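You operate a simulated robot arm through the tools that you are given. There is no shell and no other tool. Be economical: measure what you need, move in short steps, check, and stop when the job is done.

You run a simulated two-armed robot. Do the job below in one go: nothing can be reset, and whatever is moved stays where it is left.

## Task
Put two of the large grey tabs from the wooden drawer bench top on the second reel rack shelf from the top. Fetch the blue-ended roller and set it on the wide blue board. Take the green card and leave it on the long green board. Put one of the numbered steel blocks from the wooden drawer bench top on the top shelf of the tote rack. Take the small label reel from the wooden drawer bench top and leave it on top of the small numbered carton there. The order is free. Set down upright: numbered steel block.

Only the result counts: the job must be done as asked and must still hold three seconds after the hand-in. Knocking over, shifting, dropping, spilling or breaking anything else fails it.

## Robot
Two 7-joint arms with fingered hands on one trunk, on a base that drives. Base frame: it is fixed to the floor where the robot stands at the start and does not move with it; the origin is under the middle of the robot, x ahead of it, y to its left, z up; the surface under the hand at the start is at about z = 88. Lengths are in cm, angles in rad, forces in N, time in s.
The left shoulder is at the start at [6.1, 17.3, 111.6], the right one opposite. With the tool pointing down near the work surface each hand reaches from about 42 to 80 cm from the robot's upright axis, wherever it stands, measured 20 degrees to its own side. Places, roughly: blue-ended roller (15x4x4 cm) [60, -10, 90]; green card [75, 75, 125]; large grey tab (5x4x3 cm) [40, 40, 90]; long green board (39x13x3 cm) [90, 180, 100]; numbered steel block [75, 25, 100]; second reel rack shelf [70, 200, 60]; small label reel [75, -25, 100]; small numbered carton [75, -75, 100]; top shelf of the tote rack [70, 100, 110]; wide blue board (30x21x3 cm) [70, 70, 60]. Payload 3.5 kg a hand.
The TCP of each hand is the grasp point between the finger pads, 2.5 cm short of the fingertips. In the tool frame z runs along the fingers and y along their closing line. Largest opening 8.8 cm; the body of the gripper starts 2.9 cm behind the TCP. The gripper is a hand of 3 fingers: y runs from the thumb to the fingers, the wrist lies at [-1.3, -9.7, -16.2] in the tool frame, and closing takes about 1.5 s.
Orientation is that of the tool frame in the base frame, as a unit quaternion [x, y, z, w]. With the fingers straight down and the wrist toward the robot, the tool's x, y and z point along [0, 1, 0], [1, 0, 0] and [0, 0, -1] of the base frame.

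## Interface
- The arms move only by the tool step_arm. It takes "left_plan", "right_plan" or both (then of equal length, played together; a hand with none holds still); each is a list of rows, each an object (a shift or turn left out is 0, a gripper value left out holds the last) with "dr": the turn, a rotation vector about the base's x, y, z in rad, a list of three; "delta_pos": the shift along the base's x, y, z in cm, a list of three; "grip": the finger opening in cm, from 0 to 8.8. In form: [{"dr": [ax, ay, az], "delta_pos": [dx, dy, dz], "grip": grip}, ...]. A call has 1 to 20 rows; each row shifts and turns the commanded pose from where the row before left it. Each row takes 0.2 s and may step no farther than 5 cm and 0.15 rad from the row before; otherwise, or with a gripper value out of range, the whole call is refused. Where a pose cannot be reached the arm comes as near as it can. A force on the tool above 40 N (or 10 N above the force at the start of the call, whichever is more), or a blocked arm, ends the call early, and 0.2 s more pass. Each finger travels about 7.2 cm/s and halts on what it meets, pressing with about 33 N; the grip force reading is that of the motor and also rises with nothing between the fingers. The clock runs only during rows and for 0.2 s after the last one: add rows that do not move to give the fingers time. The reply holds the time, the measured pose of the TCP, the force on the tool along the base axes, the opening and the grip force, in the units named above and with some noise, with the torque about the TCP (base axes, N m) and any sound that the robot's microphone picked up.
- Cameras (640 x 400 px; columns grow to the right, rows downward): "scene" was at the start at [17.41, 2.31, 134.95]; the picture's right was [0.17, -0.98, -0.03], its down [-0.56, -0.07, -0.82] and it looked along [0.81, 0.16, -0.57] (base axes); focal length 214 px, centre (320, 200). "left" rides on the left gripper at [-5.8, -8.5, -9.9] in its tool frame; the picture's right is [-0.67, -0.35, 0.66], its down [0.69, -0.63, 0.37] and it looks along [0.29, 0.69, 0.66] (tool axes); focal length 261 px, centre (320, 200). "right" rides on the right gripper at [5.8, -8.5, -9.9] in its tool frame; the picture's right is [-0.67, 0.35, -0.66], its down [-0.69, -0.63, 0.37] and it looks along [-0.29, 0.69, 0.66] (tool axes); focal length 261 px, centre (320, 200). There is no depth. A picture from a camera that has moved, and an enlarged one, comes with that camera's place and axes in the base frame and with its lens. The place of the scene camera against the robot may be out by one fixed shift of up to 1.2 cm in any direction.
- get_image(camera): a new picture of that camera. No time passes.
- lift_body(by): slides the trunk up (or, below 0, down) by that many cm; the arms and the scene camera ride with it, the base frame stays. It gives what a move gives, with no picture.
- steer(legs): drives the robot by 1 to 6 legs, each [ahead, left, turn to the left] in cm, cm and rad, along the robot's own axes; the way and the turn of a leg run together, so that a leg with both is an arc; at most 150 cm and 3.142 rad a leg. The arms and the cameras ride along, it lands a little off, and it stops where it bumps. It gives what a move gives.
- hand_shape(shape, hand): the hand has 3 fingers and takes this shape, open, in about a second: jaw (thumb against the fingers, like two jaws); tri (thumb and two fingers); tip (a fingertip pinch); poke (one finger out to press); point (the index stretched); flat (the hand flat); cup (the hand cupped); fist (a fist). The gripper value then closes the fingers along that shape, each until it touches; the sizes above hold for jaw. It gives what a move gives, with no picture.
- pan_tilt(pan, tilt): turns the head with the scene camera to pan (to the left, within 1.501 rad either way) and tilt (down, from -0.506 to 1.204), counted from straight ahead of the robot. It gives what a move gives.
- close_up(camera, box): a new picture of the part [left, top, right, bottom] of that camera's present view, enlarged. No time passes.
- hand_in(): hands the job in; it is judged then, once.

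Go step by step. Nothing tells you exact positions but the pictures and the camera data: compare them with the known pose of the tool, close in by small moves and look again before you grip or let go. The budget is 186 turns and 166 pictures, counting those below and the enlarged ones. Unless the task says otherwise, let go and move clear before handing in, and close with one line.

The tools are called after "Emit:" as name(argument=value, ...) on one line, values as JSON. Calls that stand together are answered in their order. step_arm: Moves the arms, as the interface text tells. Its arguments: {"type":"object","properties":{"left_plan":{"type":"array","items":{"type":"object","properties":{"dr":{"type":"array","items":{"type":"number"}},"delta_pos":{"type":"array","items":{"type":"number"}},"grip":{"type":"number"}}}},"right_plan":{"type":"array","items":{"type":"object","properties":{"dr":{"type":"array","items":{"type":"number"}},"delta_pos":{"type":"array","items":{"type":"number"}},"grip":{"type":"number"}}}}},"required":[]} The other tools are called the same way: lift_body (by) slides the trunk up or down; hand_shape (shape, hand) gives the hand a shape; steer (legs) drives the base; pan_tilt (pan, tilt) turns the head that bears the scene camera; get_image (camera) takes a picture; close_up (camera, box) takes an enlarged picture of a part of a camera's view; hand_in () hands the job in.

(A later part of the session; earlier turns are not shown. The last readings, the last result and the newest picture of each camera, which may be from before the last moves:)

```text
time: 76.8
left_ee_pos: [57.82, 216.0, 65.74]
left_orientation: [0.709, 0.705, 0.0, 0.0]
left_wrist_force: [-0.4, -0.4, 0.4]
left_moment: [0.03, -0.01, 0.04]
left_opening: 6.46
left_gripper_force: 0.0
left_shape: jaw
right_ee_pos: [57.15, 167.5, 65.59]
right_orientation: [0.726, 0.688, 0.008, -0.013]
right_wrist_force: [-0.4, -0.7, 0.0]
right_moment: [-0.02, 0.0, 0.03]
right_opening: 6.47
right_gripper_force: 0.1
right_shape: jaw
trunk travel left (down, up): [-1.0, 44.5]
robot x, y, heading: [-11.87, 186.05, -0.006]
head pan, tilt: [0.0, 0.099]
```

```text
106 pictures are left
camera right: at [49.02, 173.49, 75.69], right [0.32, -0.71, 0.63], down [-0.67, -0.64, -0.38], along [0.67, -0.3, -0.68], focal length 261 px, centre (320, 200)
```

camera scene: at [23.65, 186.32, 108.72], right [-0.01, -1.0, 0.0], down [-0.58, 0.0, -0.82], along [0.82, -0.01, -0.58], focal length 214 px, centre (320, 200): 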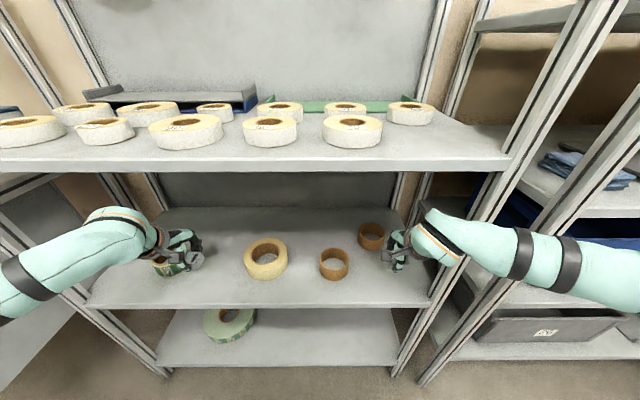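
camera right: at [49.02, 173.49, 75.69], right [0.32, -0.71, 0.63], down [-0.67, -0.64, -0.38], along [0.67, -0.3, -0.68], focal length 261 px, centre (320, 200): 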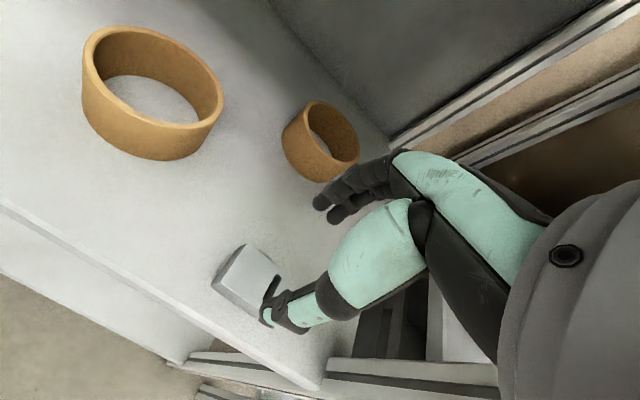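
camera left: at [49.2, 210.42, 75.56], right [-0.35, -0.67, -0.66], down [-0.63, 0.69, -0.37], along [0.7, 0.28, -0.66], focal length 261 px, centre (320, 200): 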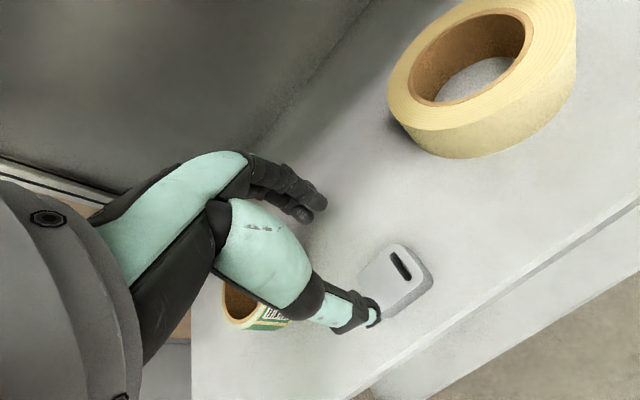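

Both tabs stand on shelf 2. Retract, back off, and raise the trunk; next I'll look at the green card and the blue board.

Emit:
step_arm(left_plan=[{"delta_pos": [-3, 0, 2]}, {"delta_pos": [-4, 0, 1]}, {"delta_pos": [-4, 0, 0]}, {"delta_pos": [-3, 0, 0]}, {}], right_plan=[{"delta_pos": [-3, 0, 2]}, {"delta_pos": [-4, 0, 1]}, {"delta_pos": [-4, 0, 0]}, {"delta_pos": [-3, 0, 0]}, {}])

Emit:
steer(legs=[[-24, 0, 0]])

Emit:
lift_body(by=26)

Emit:
pan_tilt(pan=-0.1, tilt=0.5)

Emit:
get_image(camera="scene")

```text
time: 78.0
left_ee_pos: [43.57, 216.08, 68.55]
left_orientation: [0.709, 0.705, 0.0, 0.001]
left_wrist_force: [0.1, -0.2, -0.7]
left_moment: [0.02, 0.01, -0.01]
left_opening: 6.48
left_gripper_force: 0.0
left_shape: jaw
right_ee_pos: [43.11, 167.63, 68.62]
right_orientation: [0.726, 0.687, 0.008, -0.013]
right_wrist_force: [0.0, -0.7, -0.9]
right_moment: [0.0, -0.02, -0.03]
right_opening: 6.47
right_gripper_force: 0.2
right_shape: jaw
trunk travel left (down, up): [-1.0, 44.5]
robot x, y, heading: [-11.34, 185.82, -0.006]
head pan, tilt: [0.0, 0.099]
```

```text
time: 79.8
left_ee_pos: [19.4, 216.19, 68.63]
left_orientation: [0.71, 0.705, 0.0, 0.001]
left_wrist_force: [0.0, -0.7, -0.2]
left_moment: [0.02, -0.01, 0.01]
left_opening: 6.48
left_gripper_force: 0.0
left_shape: jaw
right_ee_pos: [19.08, 167.68, 68.6]
right_orientation: [0.726, 0.688, 0.009, -0.012]
right_wrist_force: [0.2, -0.2, -0.1]
right_moment: [0.0, 0.0, 0.02]
right_opening: 6.49
right_gripper_force: 0.1
right_shape: jaw
trunk travel left (down, up): [-1.0, 44.5]
robot x, y, heading: [-35.84, 186.14, -0.01]
head pan, tilt: [0.0, 0.099]
```

```text
time: 82.5
left_ee_pos: [19.54, 216.33, 94.59]
left_orientation: [0.709, 0.705, 0.0, 0.0]
left_wrist_force: [0.9, -0.1, 0.6]
left_moment: [-0.01, 0.01, 0.0]
left_opening: 6.48
left_gripper_force: 0.1
left_shape: jaw
right_ee_pos: [19.24, 167.64, 94.71]
right_orientation: [0.726, 0.688, 0.008, -0.013]
right_wrist_force: [-0.1, 0.7, -0.2]
right_moment: [-0.02, 0.02, 0.0]
right_opening: 6.46
right_gripper_force: 0.1
right_shape: jaw
trunk travel left (down, up): [-27.0, 18.5]
robot x, y, heading: [-35.49, 185.67, -0.007]
head pan, tilt: [0.0, 0.099]
```

```text
time: 83.3
left_ee_pos: [19.46, 216.18, 94.64]
left_orientation: [0.709, 0.705, 0.001, 0.001]
left_wrist_force: [0.0, 0.8, 0.3]
left_moment: [-0.01, -0.04, -0.01]
left_opening: 6.47
left_gripper_force: 0.1
left_shape: jaw
right_ee_pos: [19.2, 167.82, 94.56]
right_orientation: [0.726, 0.688, 0.008, -0.013]
right_wrist_force: [-0.5, -0.5, 0.3]
right_moment: [-0.03, 0.0, 0.01]
right_opening: 6.49
right_gripper_force: 0.0
right_shape: jaw
trunk travel left (down, up): [-27.0, 18.5]
robot x, y, heading: [-35.46, 186.15, -0.006]
head pan, tilt: [-0.099, 0.499]
```

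```text
105 pictures are left
camera scene: at [-22.63, 185.75, 142.74], right [-0.11, -0.99, 0.01], down [-0.55, 0.05, -0.83], along [0.83, -0.09, -0.56], focal length 214 px, centre (320, 200)
```

scene: 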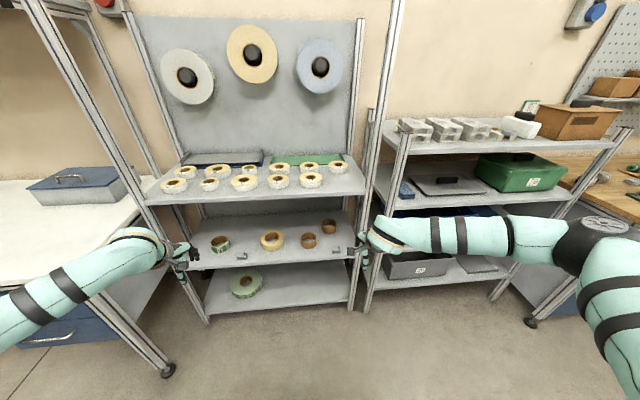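

Zoom on the green card and green board.

Emit:
close_up(camera="scene", box=[380, 85, 640, 245])

Emit:
close_up(camera="scene", box=[140, 130, 380, 280])

```text
2.46 times, centred on (510, 165) of scene
camera zoom: at [-22.63, 185.75, 142.74], right [-0.11, -0.99, 0.01], down [-0.55, 0.05, -0.83], along [0.83, -0.09, -0.56], focal length 528 px, centre (-148, 286)
```

zoom: 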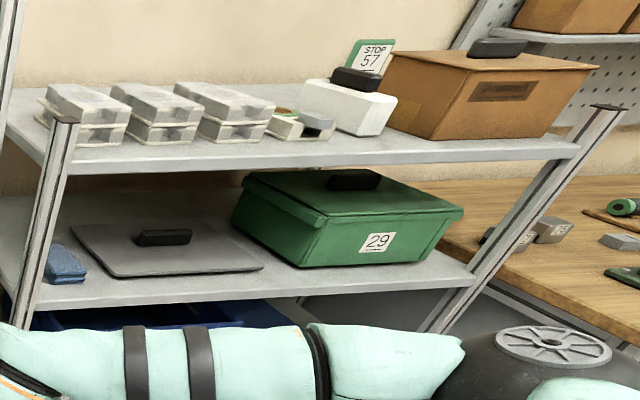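

```text
2.67 times, centred on (260, 205) of scene
camera zoom: at [-22.63, 185.75, 142.74], right [-0.11, -0.99, 0.01], down [-0.55, 0.05, -0.83], along [0.83, -0.09, -0.56], focal length 572 px, centre (480, 187)
```

zoom: 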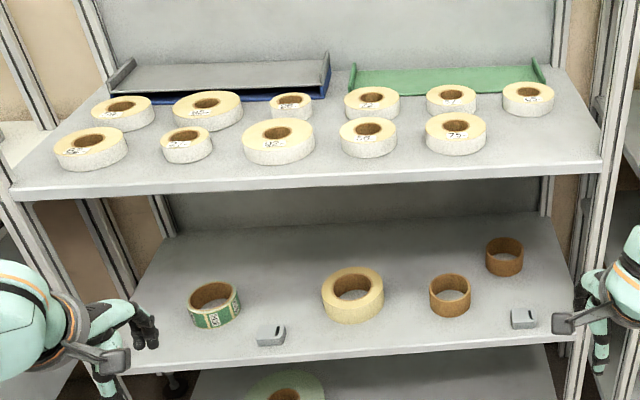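

The STOP 57 card stands at the back of the tote rack's top shelf near [80,70,122]; the green board is a tray at the back of the reel rack's top shelf. Drive right to face the tote rack.

Emit:
steer(legs=[[0, -98, 0]])

Emit:
pan_tilt(pan=-0.2, tilt=0.3)

Emit:
get_image(camera="scene")

Emit:
close_up(camera="scene", box=[250, 120, 450, 245])

```text
time: 88.5
left_ee_pos: [19.0, 117.37, 94.62]
left_orientation: [0.704, 0.71, 0.001, 0.001]
left_wrist_force: [0.5, -0.4, 0.4]
left_moment: [0.0, 0.01, 0.01]
left_opening: 6.48
left_gripper_force: 0.1
left_shape: jaw
right_ee_pos: [19.31, 68.89, 94.67]
right_orientation: [0.721, 0.693, 0.007, -0.014]
right_wrist_force: [-0.3, 0.1, 0.1]
right_moment: [0.01, 0.04, 0.02]
right_opening: 6.46
right_gripper_force: 0.1
right_shape: jaw
trunk travel left (down, up): [-27.0, 18.5]
robot x, y, heading: [-35.76, 86.25, 0.009]
head pan, tilt: [-0.099, 0.499]
```

```text
time: 89.2
left_ee_pos: [18.97, 117.37, 94.68]
left_orientation: [0.705, 0.71, 0.001, 0.0]
left_wrist_force: [-0.4, -0.3, 0.0]
left_moment: [-0.02, 0.01, 0.0]
left_opening: 6.45
left_gripper_force: 0.1
left_shape: jaw
right_ee_pos: [19.31, 68.78, 94.65]
right_orientation: [0.721, 0.693, 0.007, -0.013]
right_wrist_force: [0.0, -0.2, 0.3]
right_moment: [0.01, 0.01, 0.01]
right_opening: 6.48
right_gripper_force: 0.1
right_shape: jaw
trunk travel left (down, up): [-27.0, 18.5]
robot x, y, heading: [-36.02, 86.09, 0.005]
head pan, tilt: [-0.201, 0.3]
```

```text
102 pictures are left
camera scene: at [-22.45, 85.25, 144.55], right [-0.19, -0.98, 0.02], down [-0.38, 0.06, -0.92], along [0.91, -0.19, -0.38], focal length 214 px, centre (320, 200)
```

scene: 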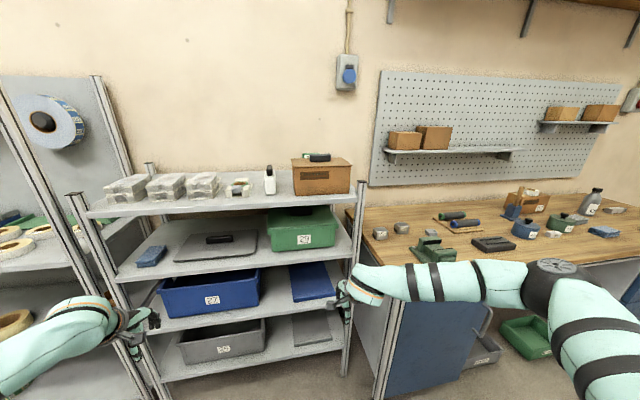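

```text
3.20 times, centred on (350, 182) of scene
camera zoom: at [-22.45, 85.25, 144.55], right [-0.19, -0.98, 0.02], down [-0.38, 0.06, -0.92], along [0.91, -0.19, -0.38], focal length 686 px, centre (224, 256)
```

zoom: 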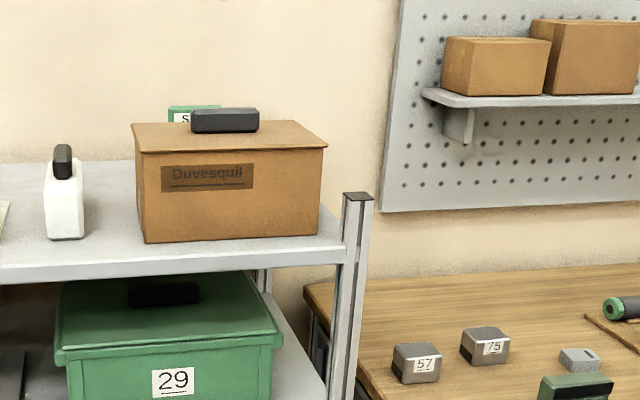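

The card stands behind the carton, around [81,68], top z≈126; shelf z≈113.5, front x≈51.5. I'll raise the trunk and both hands high, then drive in and view the card from above.

Emit:
lift_body(by=13)

Emit:
step_arm(left_plan=[{"delta_pos": [-0.5, 0, 4.5]}, {"delta_pos": [-0.5, 0, 4.5]}, {"delta_pos": [-0.5, 0, 4.5]}, {"delta_pos": [-0.5, 0, 4.5]}, {"delta_pos": [-0.5, 0, 4.5]}, {"delta_pos": [-0.5, 0, 4.5]}, {"delta_pos": [-0.5, 0, 4.5]}, {"delta_pos": [-0.5, 0, 4.5]}, {}], right_plan=[{"delta_pos": [-0.5, 0, 4.5]}, {"delta_pos": [-0.5, 0, 4.5]}, {"delta_pos": [-0.5, 0, 4.5]}, {"delta_pos": [-0.5, 0, 4.5]}, {"delta_pos": [-0.5, 0, 4.5]}, {"delta_pos": [-0.5, 0, 4.5]}, {"delta_pos": [-0.5, 0, 4.5]}, {"delta_pos": [-0.5, 0, 4.5]}, {}])

Emit:
pan_tilt(pan=-0.2, tilt=0.5)

Emit:
get_image(camera="scene")

```text
time: 90.8
left_ee_pos: [18.89, 117.29, 107.64]
left_orientation: [0.705, 0.709, 0.0, 0.0]
left_wrist_force: [-0.4, -0.9, 0.7]
left_moment: [-0.01, -0.01, -0.01]
left_opening: 6.49
left_gripper_force: 0.1
left_shape: jaw
right_ee_pos: [19.26, 68.76, 107.58]
right_orientation: [0.721, 0.693, 0.008, -0.013]
right_wrist_force: [-0.2, -0.3, -0.7]
right_moment: [-0.02, -0.03, 0.01]
right_opening: 6.46
right_gripper_force: 0.0
right_shape: jaw
trunk travel left (down, up): [-40.0, 5.5]
robot x, y, heading: [-35.74, 86.35, 0.011]
head pan, tilt: [-0.201, 0.3]
```

```text
time: 92.8
left_ee_pos: [15.04, 117.21, 143.65]
left_orientation: [0.705, 0.71, 0.0, -0.001]
left_wrist_force: [-0.1, 0.7, -0.3]
left_moment: [0.01, 0.01, 0.03]
left_opening: 6.48
left_gripper_force: 0.1
left_shape: jaw
right_ee_pos: [15.27, 68.68, 143.85]
right_orientation: [0.721, 0.692, 0.008, -0.013]
right_wrist_force: [0.4, 0.0, -0.4]
right_moment: [-0.03, -0.03, 0.0]
right_opening: 6.48
right_gripper_force: 0.1
right_shape: jaw
trunk travel left (down, up): [-40.0, 5.5]
robot x, y, heading: [-35.6, 86.47, 0.003]
head pan, tilt: [-0.201, 0.3]
```

```text
time: 93.5
left_ee_pos: [15.07, 117.21, 143.69]
left_orientation: [0.705, 0.709, 0.001, 0.0]
left_wrist_force: [0.4, 0.6, -0.2]
left_moment: [-0.02, 0.0, 0.01]
left_opening: 6.47
left_gripper_force: 0.1
left_shape: jaw
right_ee_pos: [15.4, 68.71, 143.69]
right_orientation: [0.721, 0.692, 0.007, -0.013]
right_wrist_force: [0.8, 0.6, -0.6]
right_moment: [-0.03, 0.0, 0.0]
right_opening: 6.47
right_gripper_force: 0.1
right_shape: jaw
trunk travel left (down, up): [-40.0, 5.5]
robot x, y, heading: [-35.48, 86.5, 0.002]
head pan, tilt: [-0.201, 0.499]
```

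```text
100 pictures are left
camera scene: at [-27.24, 85.29, 156.94], right [-0.19, -0.98, 0.0], down [-0.48, 0.09, -0.87], along [0.86, -0.17, -0.49], focal length 214 px, centre (320, 200)
```

scene: 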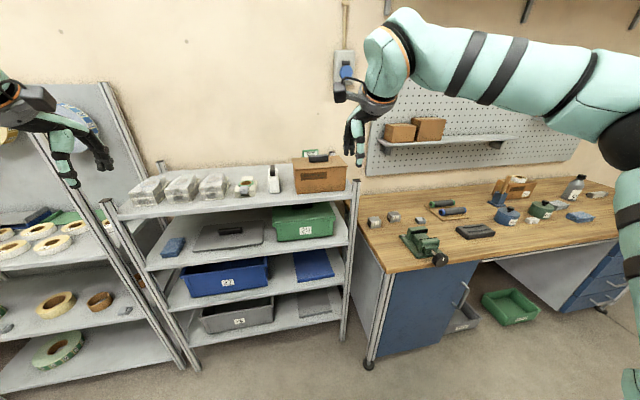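

Drive in over the shelf with both hands high.

Emit:
steer(legs=[[0, 4, 0], [44, 0, 0]])

Emit:
get_image(camera="scene")

Emit:
get_image(camera="right")

```text
time: 96.7
left_ee_pos: [59.31, 121.11, 143.74]
left_orientation: [0.706, 0.709, 0.001, 0.002]
left_wrist_force: [-0.5, -0.3, 0.8]
left_moment: [-0.01, -0.03, 0.0]
left_opening: 6.49
left_gripper_force: 0.0
left_shape: jaw
right_ee_pos: [59.38, 72.74, 143.91]
right_orientation: [0.723, 0.691, 0.008, -0.012]
right_wrist_force: [-0.9, -0.2, 0.1]
right_moment: [0.0, 0.01, 0.04]
right_opening: 6.49
right_gripper_force: 0.1
right_shape: jaw
trunk travel left (down, up): [-40.0, 5.5]
robot x, y, heading: [8.4, 90.41, -0.001]
head pan, tilt: [-0.201, 0.499]
```

```text
99 pictures are left
camera scene: at [16.86, 89.44, 156.95], right [-0.2, -0.98, 0.0], down [-0.48, 0.09, -0.87], along [0.86, -0.17, -0.48], focal length 214 px, centre (320, 200)
```

scene: 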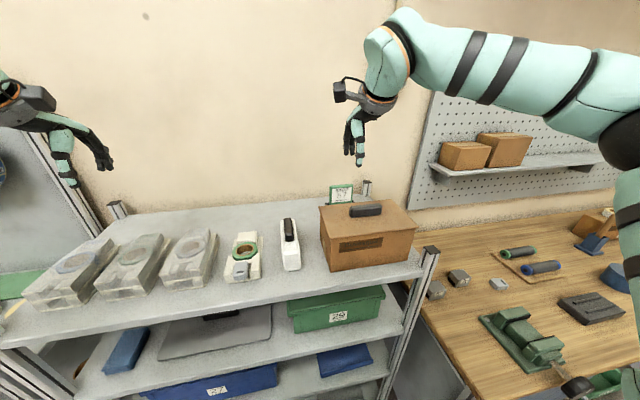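

```text
98 pictures are left
camera right: at [51.16, 78.6, 154.1], right [0.32, -0.7, 0.63], down [-0.66, -0.65, -0.38], along [0.68, -0.3, -0.67], focal length 261 px, centre (320, 200)
```

right: 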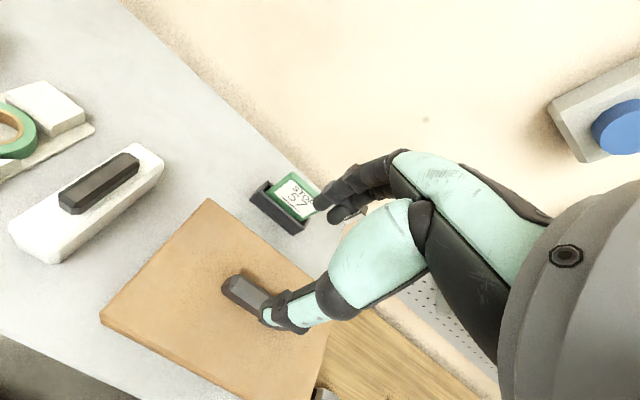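

The card stands in a black slotted holder. Zoom in.

Emit:
close_up(camera="right", box=[220, 140, 360, 250])

Emit:
close_up(camera="scene", box=[280, 150, 420, 260])

```text
3.64 times, centred on (290, 195) of right
camera zoom: at [51.16, 78.6, 154.1], right [0.32, -0.7, 0.63], down [-0.66, -0.65, -0.38], along [0.68, -0.3, -0.67], focal length 948 px, centre (429, 218)
```

zoom: 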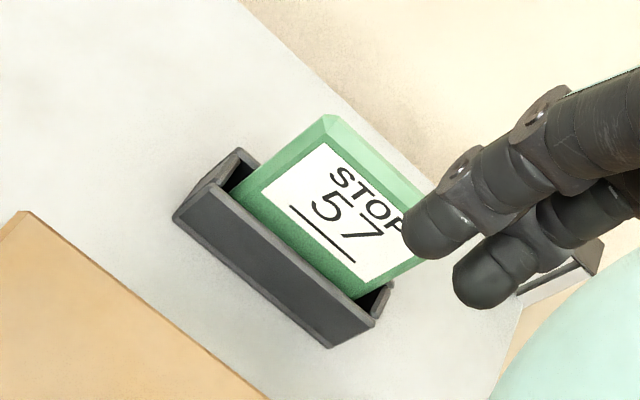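

```text
3.64 times, centred on (350, 205) of scene
camera zoom: at [16.86, 89.44, 156.95], right [-0.2, -0.98, 0.0], down [-0.48, 0.09, -0.87], along [0.86, -0.17, -0.48], focal length 780 px, centre (211, 182)
```

zoom: 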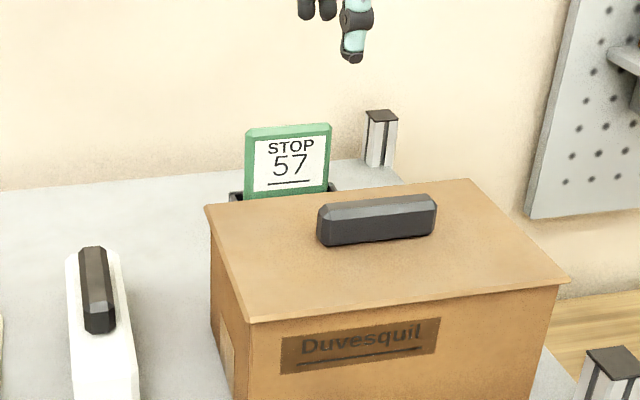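

Card top centre ≈ [79.6, 69.8, 126.7], about 8 cm wide. I inch the base 6 cm forward and bring the right hand above the card.

Emit:
steer(legs=[[6, 0, 0]])

Emit:
step_arm(right_plan=[{"delta_pos": [3.5, -0.7, 0], "dr": [0, 0, 0.04], "grip": 5}, {"delta_pos": [3.5, -0.7, 0]}, {"delta_pos": [3.5, -0.7, 0]}, {"delta_pos": [3.2, -0.7, -2]}, {"delta_pos": [0, 0, -3]}, {}])

Emit:
get_image(camera="right")

Emit:
close_up(camera="scene", box=[280, 120, 420, 230])

```text
time: 97.7
left_ee_pos: [64.42, 121.2, 144.25]
left_orientation: [0.707, 0.707, 0.004, 0.004]
left_wrist_force: [-1.0, -1.2, 0.1]
left_moment: [0.01, -0.04, 0.0]
left_opening: 6.48
left_gripper_force: 0.0
left_shape: jaw
right_ee_pos: [64.42, 72.64, 144.27]
right_orientation: [0.722, 0.691, 0.011, -0.01]
right_wrist_force: [-0.6, -0.1, 0.1]
right_moment: [0.0, -0.03, 0.01]
right_opening: 6.48
right_gripper_force: 0.0
right_shape: jaw
trunk travel left (down, up): [-40.0, 5.5]
robot x, y, heading: [14.43, 90.26, -0.002]
head pan, tilt: [-0.201, 0.499]
```

```text
time: 99.1
left_ee_pos: [65.58, 121.04, 143.76]
left_orientation: [0.706, 0.708, 0.001, 0.0]
left_wrist_force: [-0.2, 0.4, 0.1]
left_moment: [0.0, -0.01, 0.02]
left_opening: 6.48
left_gripper_force: 0.0
left_shape: jaw
right_ee_pos: [75.93, 70.37, 140.67]
right_orientation: [0.709, 0.705, 0.007, -0.014]
right_wrist_force: [0.3, 0.2, -0.8]
right_moment: [0.03, 0.01, -0.01]
right_opening: 5.02
right_gripper_force: 0.0
right_shape: jaw
right hand out of reach, approached as far as the arm can: row 4
trunk travel left (down, up): [-40.0, 5.5]
robot x, y, heading: [15.05, 90.86, 0.002]
head pan, tilt: [-0.201, 0.499]
```

```text
95 pictures are left
camera right: at [67.56, 75.92, 150.85], right [0.35, -0.69, 0.63], down [-0.64, -0.67, -0.38], along [0.69, -0.27, -0.67], focal length 261 px, centre (320, 200)
```

right: 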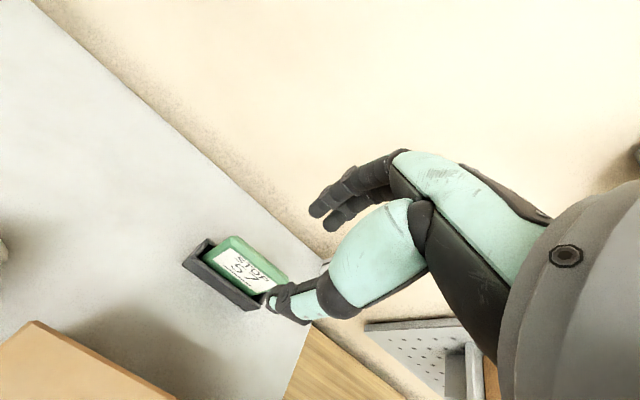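

```text
3.64 times, centred on (350, 175) of scene
camera zoom: at [23.08, 89.41, 156.94], right [-0.2, -0.98, 0.0], down [-0.48, 0.1, -0.87], along [0.86, -0.17, -0.49], focal length 780 px, centre (211, 291)
```

zoom: 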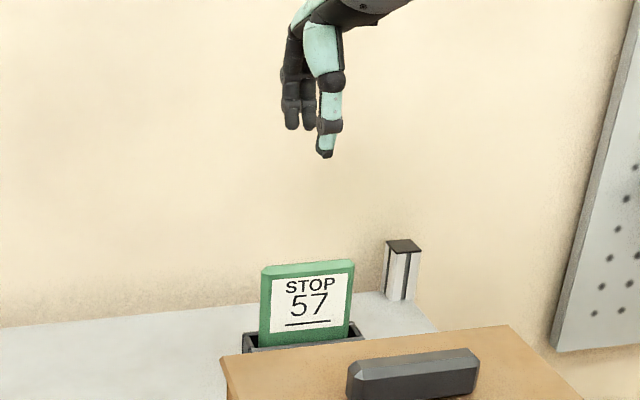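

Emit:
step_arm(right_plan=[{"delta_pos": [0, 0, -3]}, {"delta_pos": [1, -0.2, -3]}, {"delta_pos": [1.4, -0.3, -2]}, {"delta_pos": [1.4, -0.3, -1]}, {}])

Emit:
get_image(camera="right")

Emit:
close_up(camera="scene", box=[280, 120, 420, 230])

```text
time: 100.3
left_ee_pos: [65.59, 121.23, 143.65]
left_orientation: [0.706, 0.708, 0.0, 0.0]
left_wrist_force: [0.1, 0.7, -0.4]
left_moment: [0.0, -0.02, 0.0]
left_opening: 6.48
left_gripper_force: 0.0
left_shape: jaw
right_ee_pos: [79.85, 69.54, 131.71]
right_orientation: [0.709, 0.705, 0.007, -0.013]
right_wrist_force: [0.1, -0.1, -0.2]
right_moment: [-0.01, -0.02, -0.02]
right_opening: 5.04
right_gripper_force: 0.0
right_shape: jaw
trunk travel left (down, up): [-40.0, 5.5]
robot x, y, heading: [14.76, 90.7, 0.002]
head pan, tilt: [-0.201, 0.499]
```

```text
93 pictures are left
camera right: at [71.47, 75.1, 141.87], right [0.35, -0.69, 0.63], down [-0.64, -0.67, -0.38], along [0.69, -0.27, -0.67], focal length 261 px, centre (320, 200)
```

right: 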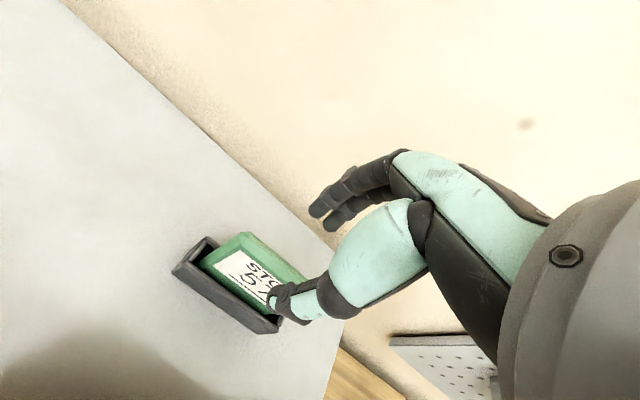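

```text
3.64 times, centred on (350, 175) of scene
camera zoom: at [23.08, 89.38, 156.94], right [-0.2, -0.98, 0.0], down [-0.48, 0.1, -0.87], along [0.86, -0.17, -0.49], focal length 780 px, centre (211, 291)
```

zoom: 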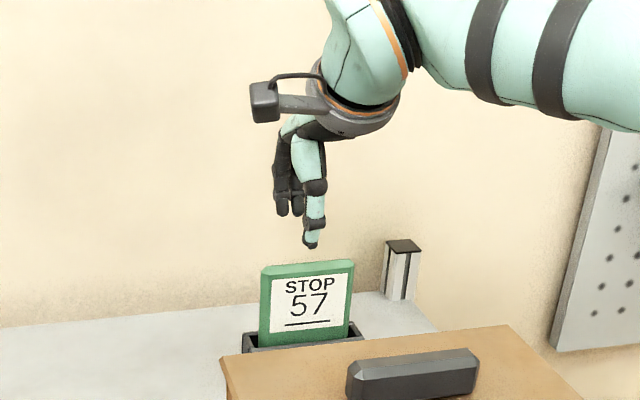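

Aligned. Descend astride the card and close gently.

Emit:
step_arm(right_plan=[{"delta_pos": [0, 0.2, -2.5]}, {"delta_pos": [0, 0, -2.5]}, {"delta_pos": [0, 0, -2]}, {}, {"grip": 3}, {}, {}])

Emit:
get_image(camera="right")

Emit:
close_up(camera="scene", box=[280, 120, 420, 230])

```text
time: 101.9
left_ee_pos: [65.66, 121.18, 143.68]
left_orientation: [0.706, 0.708, 0.0, 0.0]
left_wrist_force: [-0.5, -0.6, 0.3]
left_moment: [-0.02, -0.01, 0.02]
left_opening: 6.48
left_gripper_force: 0.0
left_shape: jaw
right_ee_pos: [79.93, 69.76, 124.91]
right_orientation: [0.71, 0.704, 0.008, -0.013]
right_wrist_force: [-0.1, -0.2, -0.2]
right_moment: [0.0, -0.01, -0.02]
right_opening: 3.04
right_gripper_force: 0.1
right_shape: jaw
trunk travel left (down, up): [-40.0, 5.5]
robot x, y, heading: [14.7, 90.7, 0.004]
head pan, tilt: [-0.201, 0.499]
```

```text
91 pictures are left
camera right: at [71.4, 75.37, 135.09], right [0.35, -0.69, 0.63], down [-0.64, -0.67, -0.38], along [0.69, -0.27, -0.67], focal length 261 px, centre (320, 200)
```

right: 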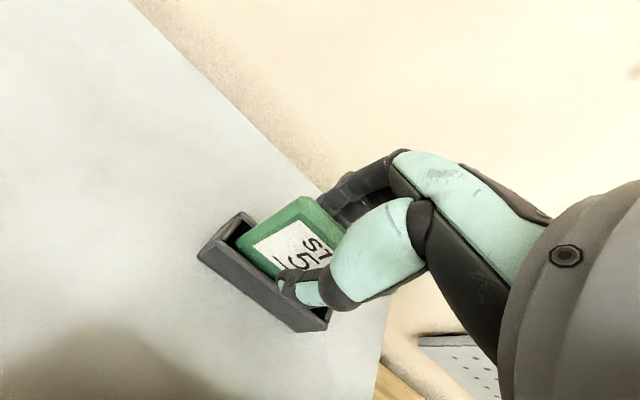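

```text
3.64 times, centred on (350, 175) of scene
camera zoom: at [23.11, 89.42, 156.93], right [-0.2, -0.98, 0.0], down [-0.48, 0.1, -0.87], along [0.86, -0.17, -0.49], focal length 780 px, centre (211, 291)
```

zoom: 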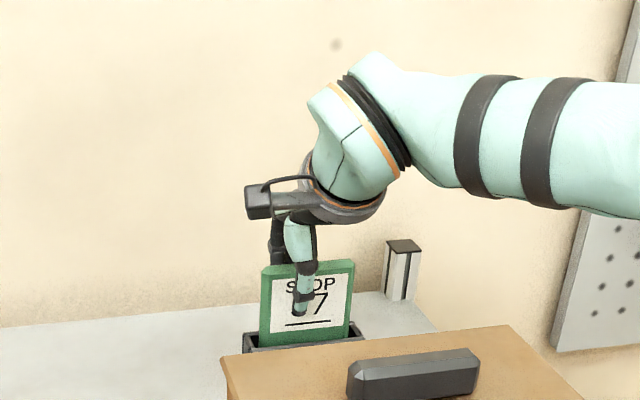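

Emit:
step_arm(right_plan=[{"grip": 2}, {}, {"grip": 1.2}, {}, {"grip": 0.3}, {}, {}])

Emit:
step_arm(right_plan=[{"delta_pos": [0, 0, 0.8]}, {"delta_pos": [0, 0, 0.8]}, {}])

Emit:
close_up(camera="scene", box=[280, 120, 420, 230])

Emit:
get_image(camera="right")

```text
time: 103.5
left_ee_pos: [65.66, 121.23, 143.76]
left_orientation: [0.707, 0.707, 0.001, 0.001]
left_wrist_force: [0.0, 0.9, 0.2]
left_moment: [-0.01, 0.01, -0.01]
left_opening: 6.48
left_gripper_force: 0.0
left_shape: jaw
right_ee_pos: [79.88, 69.85, 124.88]
right_orientation: [0.709, 0.705, 0.008, -0.013]
right_wrist_force: [0.5, 0.8, -0.4]
right_moment: [-0.02, -0.02, -0.03]
right_opening: 0.75
right_gripper_force: 32.9
right_shape: jaw
trunk travel left (down, up): [-40.0, 5.5]
robot x, y, heading: [14.81, 90.21, 0.001]
head pan, tilt: [-0.201, 0.499]
```

```text
time: 104.3
left_ee_pos: [65.45, 121.18, 143.8]
left_orientation: [0.706, 0.708, 0.001, 0.001]
left_wrist_force: [-0.9, 0.0, -0.9]
left_moment: [0.0, 0.0, -0.01]
left_opening: 6.46
left_gripper_force: 0.1
left_shape: jaw
right_ee_pos: [79.87, 69.66, 126.53]
right_orientation: [0.709, 0.705, 0.008, -0.012]
right_wrist_force: [0.2, 0.5, -0.8]
right_moment: [0.03, -0.04, 0.0]
right_opening: 0.77
right_gripper_force: 32.7
right_shape: jaw
trunk travel left (down, up): [-40.0, 5.5]
robot x, y, heading: [14.64, 90.23, -0.003]
head pan, tilt: [-0.201, 0.499]
```

```text
3.64 times, centred on (350, 175) of scene
camera zoom: at [23.15, 89.41, 156.93], right [-0.2, -0.98, 0.0], down [-0.48, 0.1, -0.87], along [0.86, -0.17, -0.49], focal length 780 px, centre (211, 291)
```

zoom: 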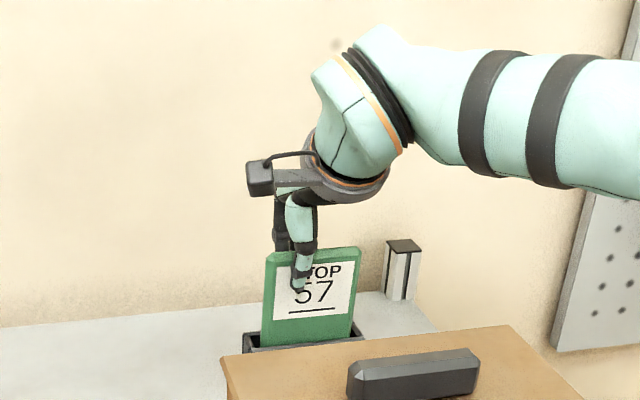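

```text
88 pictures are left
camera right: at [71.42, 75.28, 136.76], right [0.35, -0.69, 0.63], down [-0.64, -0.67, -0.38], along [0.69, -0.27, -0.67], focal length 261 px, centre (320, 200)
```

right: 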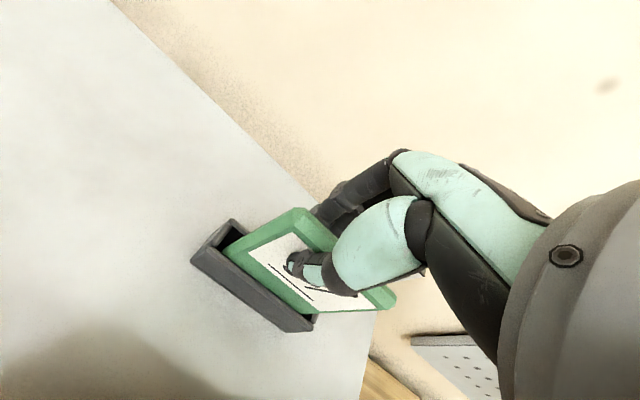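

The card is sliding up and the holder stays put. Continue straight up, then raise the trunk.

Emit:
step_arm(right_plan=[{"delta_pos": [0, 0, 1]}, {"delta_pos": [0, 0, 1]}, {"delta_pos": [0, 0, 1]}, {"delta_pos": [0, 0, 1]}, {}])

Emit:
lift_body(by=5.2)

Emit:
get_image(camera="scene")

Emit:
get_image(camera="right")

```text
time: 105.5
left_ee_pos: [65.55, 121.13, 143.61]
left_orientation: [0.707, 0.708, 0.001, 0.001]
left_wrist_force: [-0.2, 0.7, -0.4]
left_moment: [0.01, -0.04, 0.0]
left_opening: 6.47
left_gripper_force: 0.1
left_shape: jaw
right_ee_pos: [79.85, 69.65, 130.71]
right_orientation: [0.709, 0.705, 0.008, -0.013]
right_wrist_force: [-0.7, -0.5, -0.9]
right_moment: [-0.01, 0.02, 0.02]
right_opening: 0.77
right_gripper_force: 32.9
right_shape: jaw
trunk travel left (down, up): [-40.0, 5.5]
robot x, y, heading: [14.67, 90.53, -0.002]
head pan, tilt: [-0.201, 0.499]
```

```text
time: 106.4
left_ee_pos: [65.58, 121.33, 148.84]
left_orientation: [0.707, 0.708, 0.0, 0.0]
left_wrist_force: [-0.5, 0.3, -0.5]
left_moment: [0.0, 0.0, 0.0]
left_opening: 6.48
left_gripper_force: 0.0
left_shape: jaw
right_ee_pos: [79.89, 69.7, 135.86]
right_orientation: [0.709, 0.705, 0.008, -0.013]
right_wrist_force: [0.5, 0.4, -0.4]
right_moment: [0.04, 0.0, 0.01]
right_opening: 0.72
right_gripper_force: 33.3
right_shape: jaw
trunk travel left (down, up): [-45.2, 0.3]
robot x, y, heading: [14.79, 90.76, 0.001]
head pan, tilt: [-0.201, 0.499]
```

```text
87 pictures are left
camera scene: at [22.68, 89.41, 162.21], right [-0.2, -0.98, 0.0], down [-0.47, 0.1, -0.88], along [0.86, -0.17, -0.48], focal length 214 px, centre (320, 200)
```

scene: 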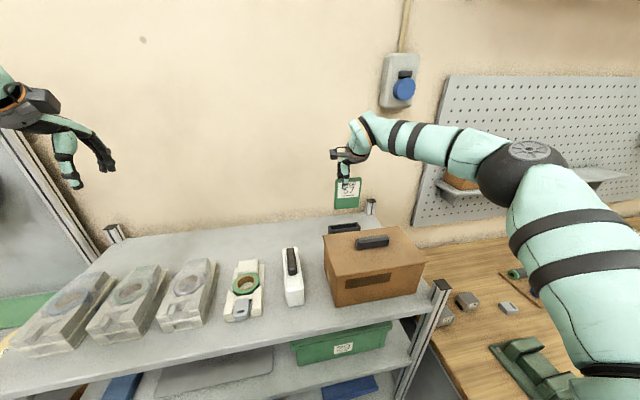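

```text
86 pictures are left
camera right: at [71.46, 75.28, 145.96], right [0.35, -0.69, 0.63], down [-0.64, -0.67, -0.38], along [0.69, -0.27, -0.67], focal length 261 px, centre (320, 200)
```

right: 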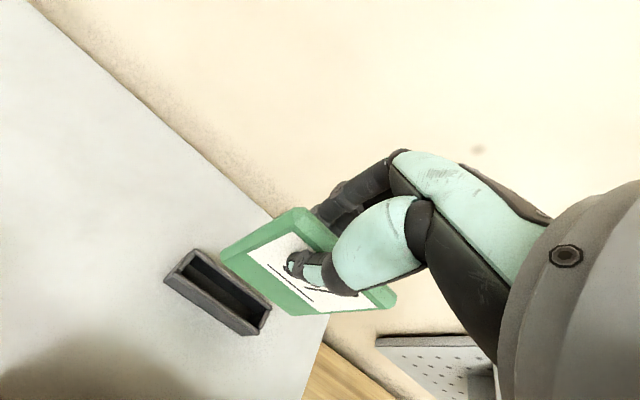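

The card is free. Rise further while drawing back, then back the base away.

Emit:
step_arm(right_plan=[{"delta_pos": [-0.8, 0, 1.5]}, {"delta_pos": [-0.8, 0, 2]}, {"delta_pos": [-0.9, 0, 2]}, {"delta_pos": [-1, 0, 2]}, {"delta_pos": [-2, 0, 2]}, {"delta_pos": [-3, 0, 1]}, {"delta_pos": [-4, 0, 1]}, {"delta_pos": [-4, 0, 0]}, {}])

Emit:
get_image(camera="scene")

```text
time: 108.4
left_ee_pos: [65.58, 121.23, 148.79]
left_orientation: [0.706, 0.708, 0.001, 0.001]
left_wrist_force: [-0.2, -0.9, 0.0]
left_moment: [0.02, 0.03, -0.02]
left_opening: 6.47
left_gripper_force: 0.0
left_shape: jaw
right_ee_pos: [63.42, 69.78, 147.11]
right_orientation: [0.709, 0.705, 0.008, -0.013]
right_wrist_force: [1.0, 0.3, -0.1]
right_moment: [0.03, 0.01, 0.01]
right_opening: 0.76
right_gripper_force: 32.7
right_shape: jaw
trunk travel left (down, up): [-45.2, 0.3]
robot x, y, heading: [14.84, 90.39, -0.005]
head pan, tilt: [-0.201, 0.499]
```

```text
85 pictures are left
camera scene: at [22.67, 89.41, 162.15], right [-0.2, -0.98, 0.0], down [-0.47, 0.1, -0.88], along [0.86, -0.17, -0.48], focal length 214 px, centre (320, 200)
```

scene: 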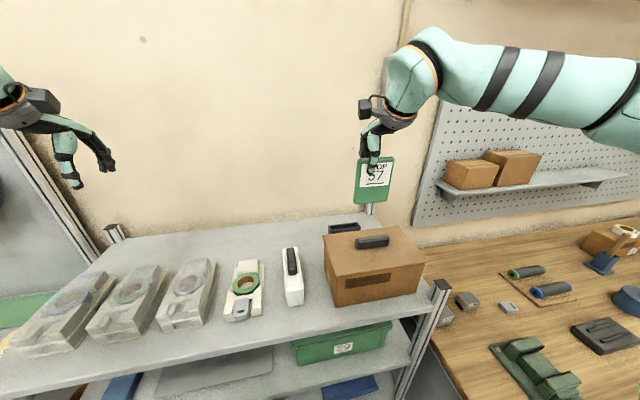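

Now back away, lower the trunk to its normal height, and drive left to the reel rack with the card.

Emit:
steer(legs=[[-48, 0, 0], [0, 112, 0]])

Emit:
lift_body(by=-25.2)

Emit:
pan_tilt(pan=0.0, tilt=0.35)

Emit:
get_image(camera="scene")

```text
time: 116.6
left_ee_pos: [16.13, 233.44, 148.97]
left_orientation: [0.702, 0.713, 0.001, 0.0]
left_wrist_force: [-0.1, -1.3, -0.1]
left_moment: [0.02, 0.02, 0.0]
left_opening: 6.49
left_gripper_force: 0.1
left_shape: jaw
right_ee_pos: [14.61, 182.04, 147.17]
right_orientation: [0.704, 0.71, 0.008, -0.014]
right_wrist_force: [0.5, -0.1, -1.0]
right_moment: [0.0, 0.02, 0.0]
right_opening: 0.74
right_gripper_force: 33.0
right_shape: jaw
trunk travel left (down, up): [-45.2, 0.3]
robot x, y, heading: [-34.42, 202.26, 0.01]
head pan, tilt: [-0.201, 0.499]
```

```text
time: 119.2
left_ee_pos: [16.09, 233.59, 123.82]
left_orientation: [0.701, 0.713, -0.001, 0.001]
left_wrist_force: [0.6, -0.1, 0.0]
left_moment: [0.01, -0.01, 0.0]
left_opening: 6.48
left_gripper_force: 0.1
left_shape: jaw
right_ee_pos: [14.68, 182.15, 121.9]
right_orientation: [0.704, 0.71, 0.009, -0.013]
right_wrist_force: [0.4, -0.4, -0.3]
right_moment: [0.03, 0.01, 0.01]
right_opening: 0.74
right_gripper_force: 33.2
right_shape: jaw
trunk travel left (down, up): [-20.0, 25.5]
robot x, y, heading: [-34.59, 202.23, 0.015]
head pan, tilt: [-0.201, 0.499]
```

```text
time: 119.9
left_ee_pos: [16.17, 233.51, 123.77]
left_orientation: [0.701, 0.713, 0.001, 0.0]
left_wrist_force: [-0.4, 0.0, -0.1]
left_moment: [0.0, 0.02, -0.02]
left_opening: 6.47
left_gripper_force: 0.1
left_shape: jaw
right_ee_pos: [14.64, 182.23, 121.98]
right_orientation: [0.704, 0.71, 0.007, -0.013]
right_wrist_force: [0.1, -0.4, -1.0]
right_moment: [0.02, 0.01, -0.03]
right_opening: 0.73
right_gripper_force: 33.0
right_shape: jaw
trunk travel left (down, up): [-20.0, 25.5]
robot x, y, heading: [-34.67, 202.5, 0.018]
head pan, tilt: [0.0, 0.351]
```

```text
84 pictures are left
camera scene: at [-16.71, 203.15, 135.66], right [0.01, -1.0, 0.0], down [-0.5, -0.01, -0.87], along [0.87, 0.01, -0.5], focal length 214 px, centre (320, 200)
```

scene: 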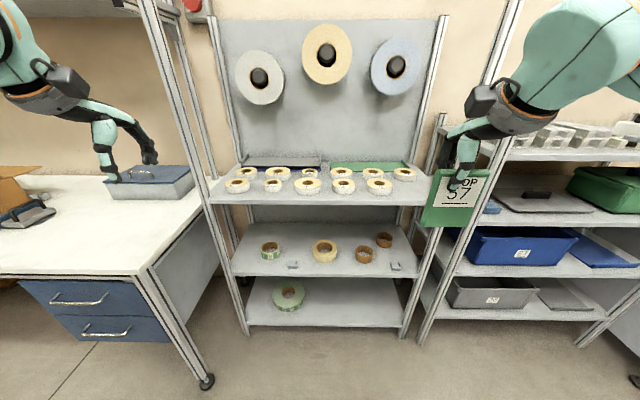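

Extend the right hand and pitch it forward so the card leans, while tucking the left hand in.

Emit:
step_arm(right_plan=[{"delta_pos": [3.5, 1.3, 0.5]}, {"delta_pos": [3.5, 1.3, 0.5]}, {"delta_pos": [3.5, 1.3, 0.5]}, {"delta_pos": [3, 1.2, 0.5]}, {"dr": [0, -0.15, 0]}, {"dr": [0, -0.15, 0]}, {"dr": [0, -0.15, 0]}, {"dr": [0, -0.15, 0]}, {"dr": [0, -0.15, 0]}, {"dr": [0, -0.15, 0]}, {}], left_plan=[{"delta_pos": [-2, -1.5, 0]}, {"delta_pos": [-2, -1.5, 0]}, {"delta_pos": [-2, -1.5, 0]}, {"delta_pos": [-1.5, -1.5, 0]}, {}, {}, {}, {}, {}, {}, {}])

Emit:
get_image(camera="scene")

Emit:
get_image(camera="right")

```text
time: 122.3
left_ee_pos: [8.85, 227.62, 123.49]
left_orientation: [0.702, 0.712, 0.001, 0.0]
left_wrist_force: [-0.5, -0.1, -0.8]
left_moment: [0.0, -0.02, 0.0]
left_opening: 6.5
left_gripper_force: 0.0
left_shape: jaw
right_ee_pos: [28.13, 188.03, 123.89]
right_orientation: [0.636, 0.662, 0.29, 0.271]
right_wrist_force: [0.6, -0.4, -1.2]
right_moment: [0.03, -0.01, 0.05]
right_opening: 0.75
right_gripper_force: 33.2
right_shape: jaw
right hand out of reach, approached as far as the arm can: row 10
trunk travel left (down, up): [-20.0, 25.5]
robot x, y, heading: [-34.4, 202.42, 0.02]
head pan, tilt: [0.0, 0.351]
```

```text
83 pictures are left
camera scene: at [-16.63, 203.07, 135.65], right [0.01, -1.0, 0.0], down [-0.5, -0.01, -0.87], along [0.87, 0.01, -0.5], focal length 214 px, centre (320, 200)
```

scene: 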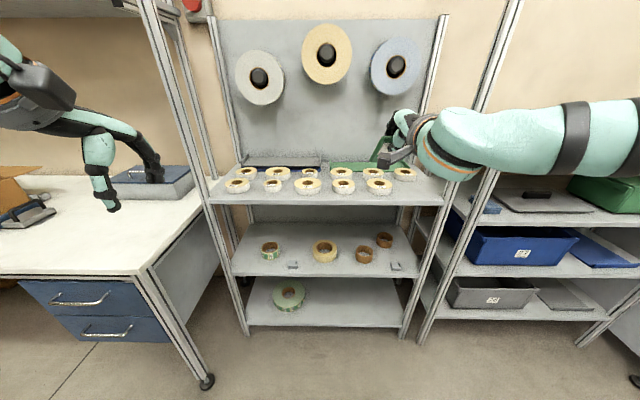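

```text
82 pictures are left
camera right: at [14.81, 193.09, 124.62], right [-0.21, -0.69, 0.7], down [-0.14, -0.69, -0.72], along [0.97, -0.24, 0.05], focal length 261 px, centre (320, 200)
```

right: 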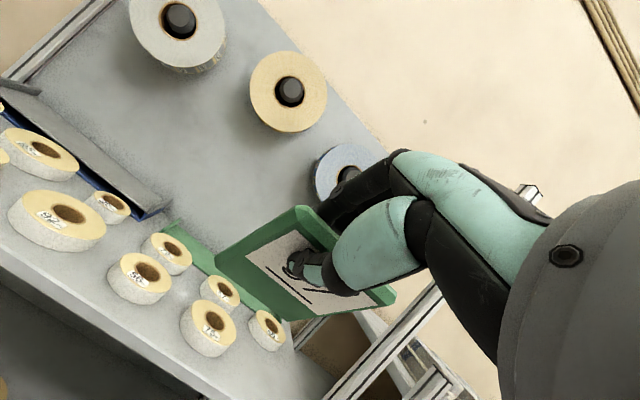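

Emit:
close_up(camera="scene", box=[220, 130, 440, 210])

Emit:
close_up(camera="right", box=[80, 180, 320, 360])

```text
2.91 times, centred on (330, 170) of scene
camera zoom: at [-16.63, 203.07, 135.65], right [0.01, -1.0, 0.0], down [-0.5, -0.01, -0.87], along [0.87, 0.01, -0.5], focal length 624 px, centre (291, 287)
```

zoom: 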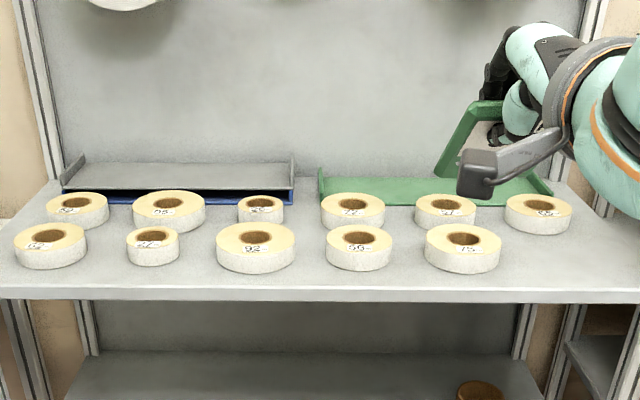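

```text
2.22 times, centred on (200, 270) of right
camera zoom: at [14.81, 193.09, 124.62], right [-0.21, -0.69, 0.7], down [-0.14, -0.69, -0.72], along [0.97, -0.24, 0.05], focal length 579 px, centre (587, 44)
```

zoom: 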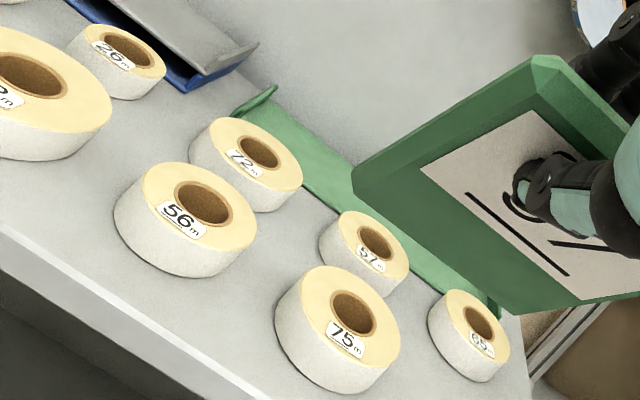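

The board's surface is about x 82–95, y 160–199, z≈95, behind the reels (tops ≈98.5). I lower the hand 10 cm and drive in.

Emit:
step_arm(right_plan=[{"delta_pos": [1, -0.2, -3]}, {"delta_pos": [1, -0.2, -3]}, {"delta_pos": [1, -0.2, -3]}, {"delta_pos": [1, -0.2, -1]}, {}])

Emit:
steer(legs=[[40, 0, -0.015]])

Emit:
get_image(camera="scene")

Emit:
get_image(camera="right")

```text
time: 123.5
left_ee_pos: [8.62, 227.76, 123.66]
left_orientation: [0.701, 0.713, 0.001, 0.001]
left_wrist_force: [0.3, -0.3, 0.1]
left_moment: [0.03, -0.03, -0.01]
left_opening: 6.48
left_gripper_force: 0.1
left_shape: jaw
right_ee_pos: [28.45, 187.86, 122.99]
right_orientation: [0.637, 0.662, 0.289, 0.27]
right_wrist_force: [0.2, 0.5, 0.4]
right_moment: [-0.01, 0.0, 0.03]
right_opening: 0.77
right_gripper_force: 33.2
right_shape: jaw
right hand out of reach, approached as far as the arm can: row 1, 2, 3, 4
trunk travel left (down, up): [-20.0, 25.5]
robot x, y, heading: [-34.71, 201.95, 0.014]
head pan, tilt: [0.0, 0.351]
```

```text
time: 126.0
left_ee_pos: [49.67, 227.06, 123.62]
left_orientation: [0.708, 0.706, 0.001, 0.001]
left_wrist_force: [-1.0, -0.6, -0.3]
left_moment: [0.0, -0.01, -0.01]
left_opening: 6.44
left_gripper_force: 0.1
left_shape: jaw
right_ee_pos: [68.68, 187.11, 123.05]
right_orientation: [0.643, 0.656, 0.286, 0.273]
right_wrist_force: [0.2, 0.2, -0.3]
right_moment: [0.04, 0.01, 0.0]
right_opening: 0.76
right_gripper_force: 32.3
right_shape: jaw
trunk travel left (down, up): [-20.0, 25.5]
robot x, y, heading: [6.41, 202.55, -0.005]
head pan, tilt: [0.0, 0.351]
```

```text
79 pictures are left
camera scene: at [23.78, 203.07, 135.68], right [0.0, -1.0, 0.0], down [-0.5, 0.0, -0.87], along [0.87, 0.0, -0.5], focal length 214 px, centre (320, 200)
```

scene: 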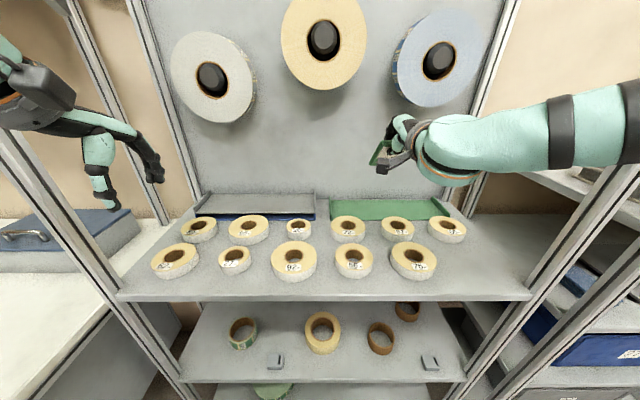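

```text
78 pictures are left
camera right: at [55.43, 192.45, 123.78], right [-0.22, -0.68, 0.7], down [-0.15, -0.68, -0.72], along [0.96, -0.26, 0.05], focal length 261 px, centre (320, 200)
```

right: 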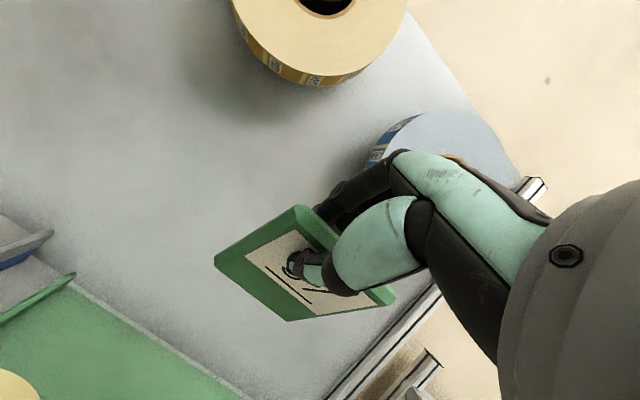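

Inside the rack opening now. Advance and lower toward the board in stages.

Emit:
step_arm(right_plan=[{"delta_pos": [3, 0, -1.5]}, {"delta_pos": [3, 0, -2]}, {"delta_pos": [2.5, 0, -3]}, {"delta_pos": [2.5, 0, -3]}, {}])

Emit:
get_image(camera="scene")

Emit:
get_image(camera="right")

```text
time: 127.2
left_ee_pos: [49.77, 227.16, 123.51]
left_orientation: [0.707, 0.707, 0.001, 0.0]
left_wrist_force: [-0.2, -0.4, 0.6]
left_moment: [0.01, -0.01, 0.01]
left_opening: 6.49
left_gripper_force: 0.0
left_shape: jaw
right_ee_pos: [74.61, 183.99, 121.82]
right_orientation: [0.643, 0.657, 0.286, 0.272]
right_wrist_force: [0.6, 0.1, 0.4]
right_moment: [0.03, 0.02, 0.02]
right_opening: 0.76
right_gripper_force: 33.3
right_shape: jaw
right hand out of reach, approached as far as the arm can: row 1, 2, 3, 4
trunk travel left (down, up): [-20.0, 25.5]
robot x, y, heading: [6.34, 202.17, -0.002]
head pan, tilt: [0.0, 0.351]
```

```text
77 pictures are left
camera scene: at [23.9, 203.02, 135.65], right [0.0, -1.0, 0.0], down [-0.5, 0.0, -0.87], along [0.87, 0.0, -0.5], focal length 214 px, centre (320, 200)
```

scene: 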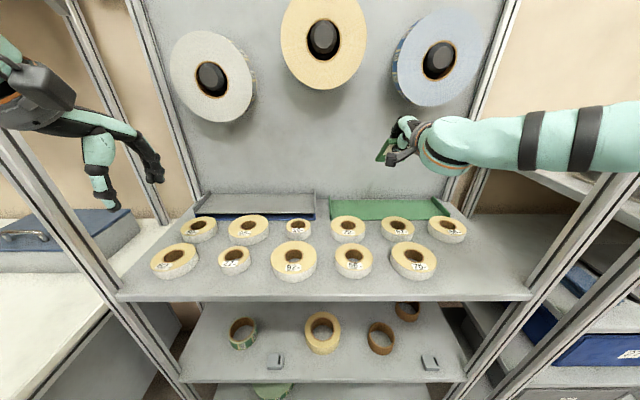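

```text
76 pictures are left
camera right: at [61.33, 189.33, 122.63], right [-0.22, -0.68, 0.7], down [-0.15, -0.68, -0.71], along [0.96, -0.26, 0.05], focal length 261 px, centre (320, 200)
```

right: 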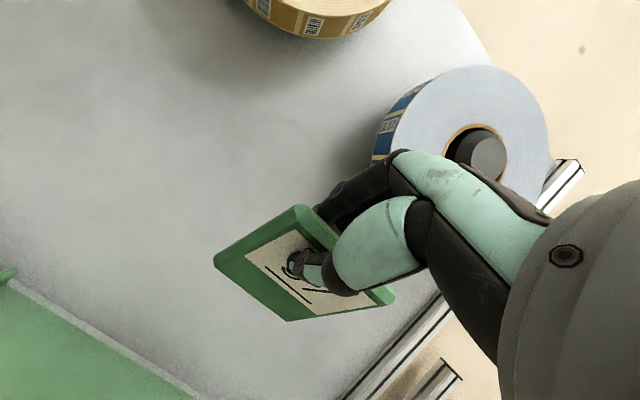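

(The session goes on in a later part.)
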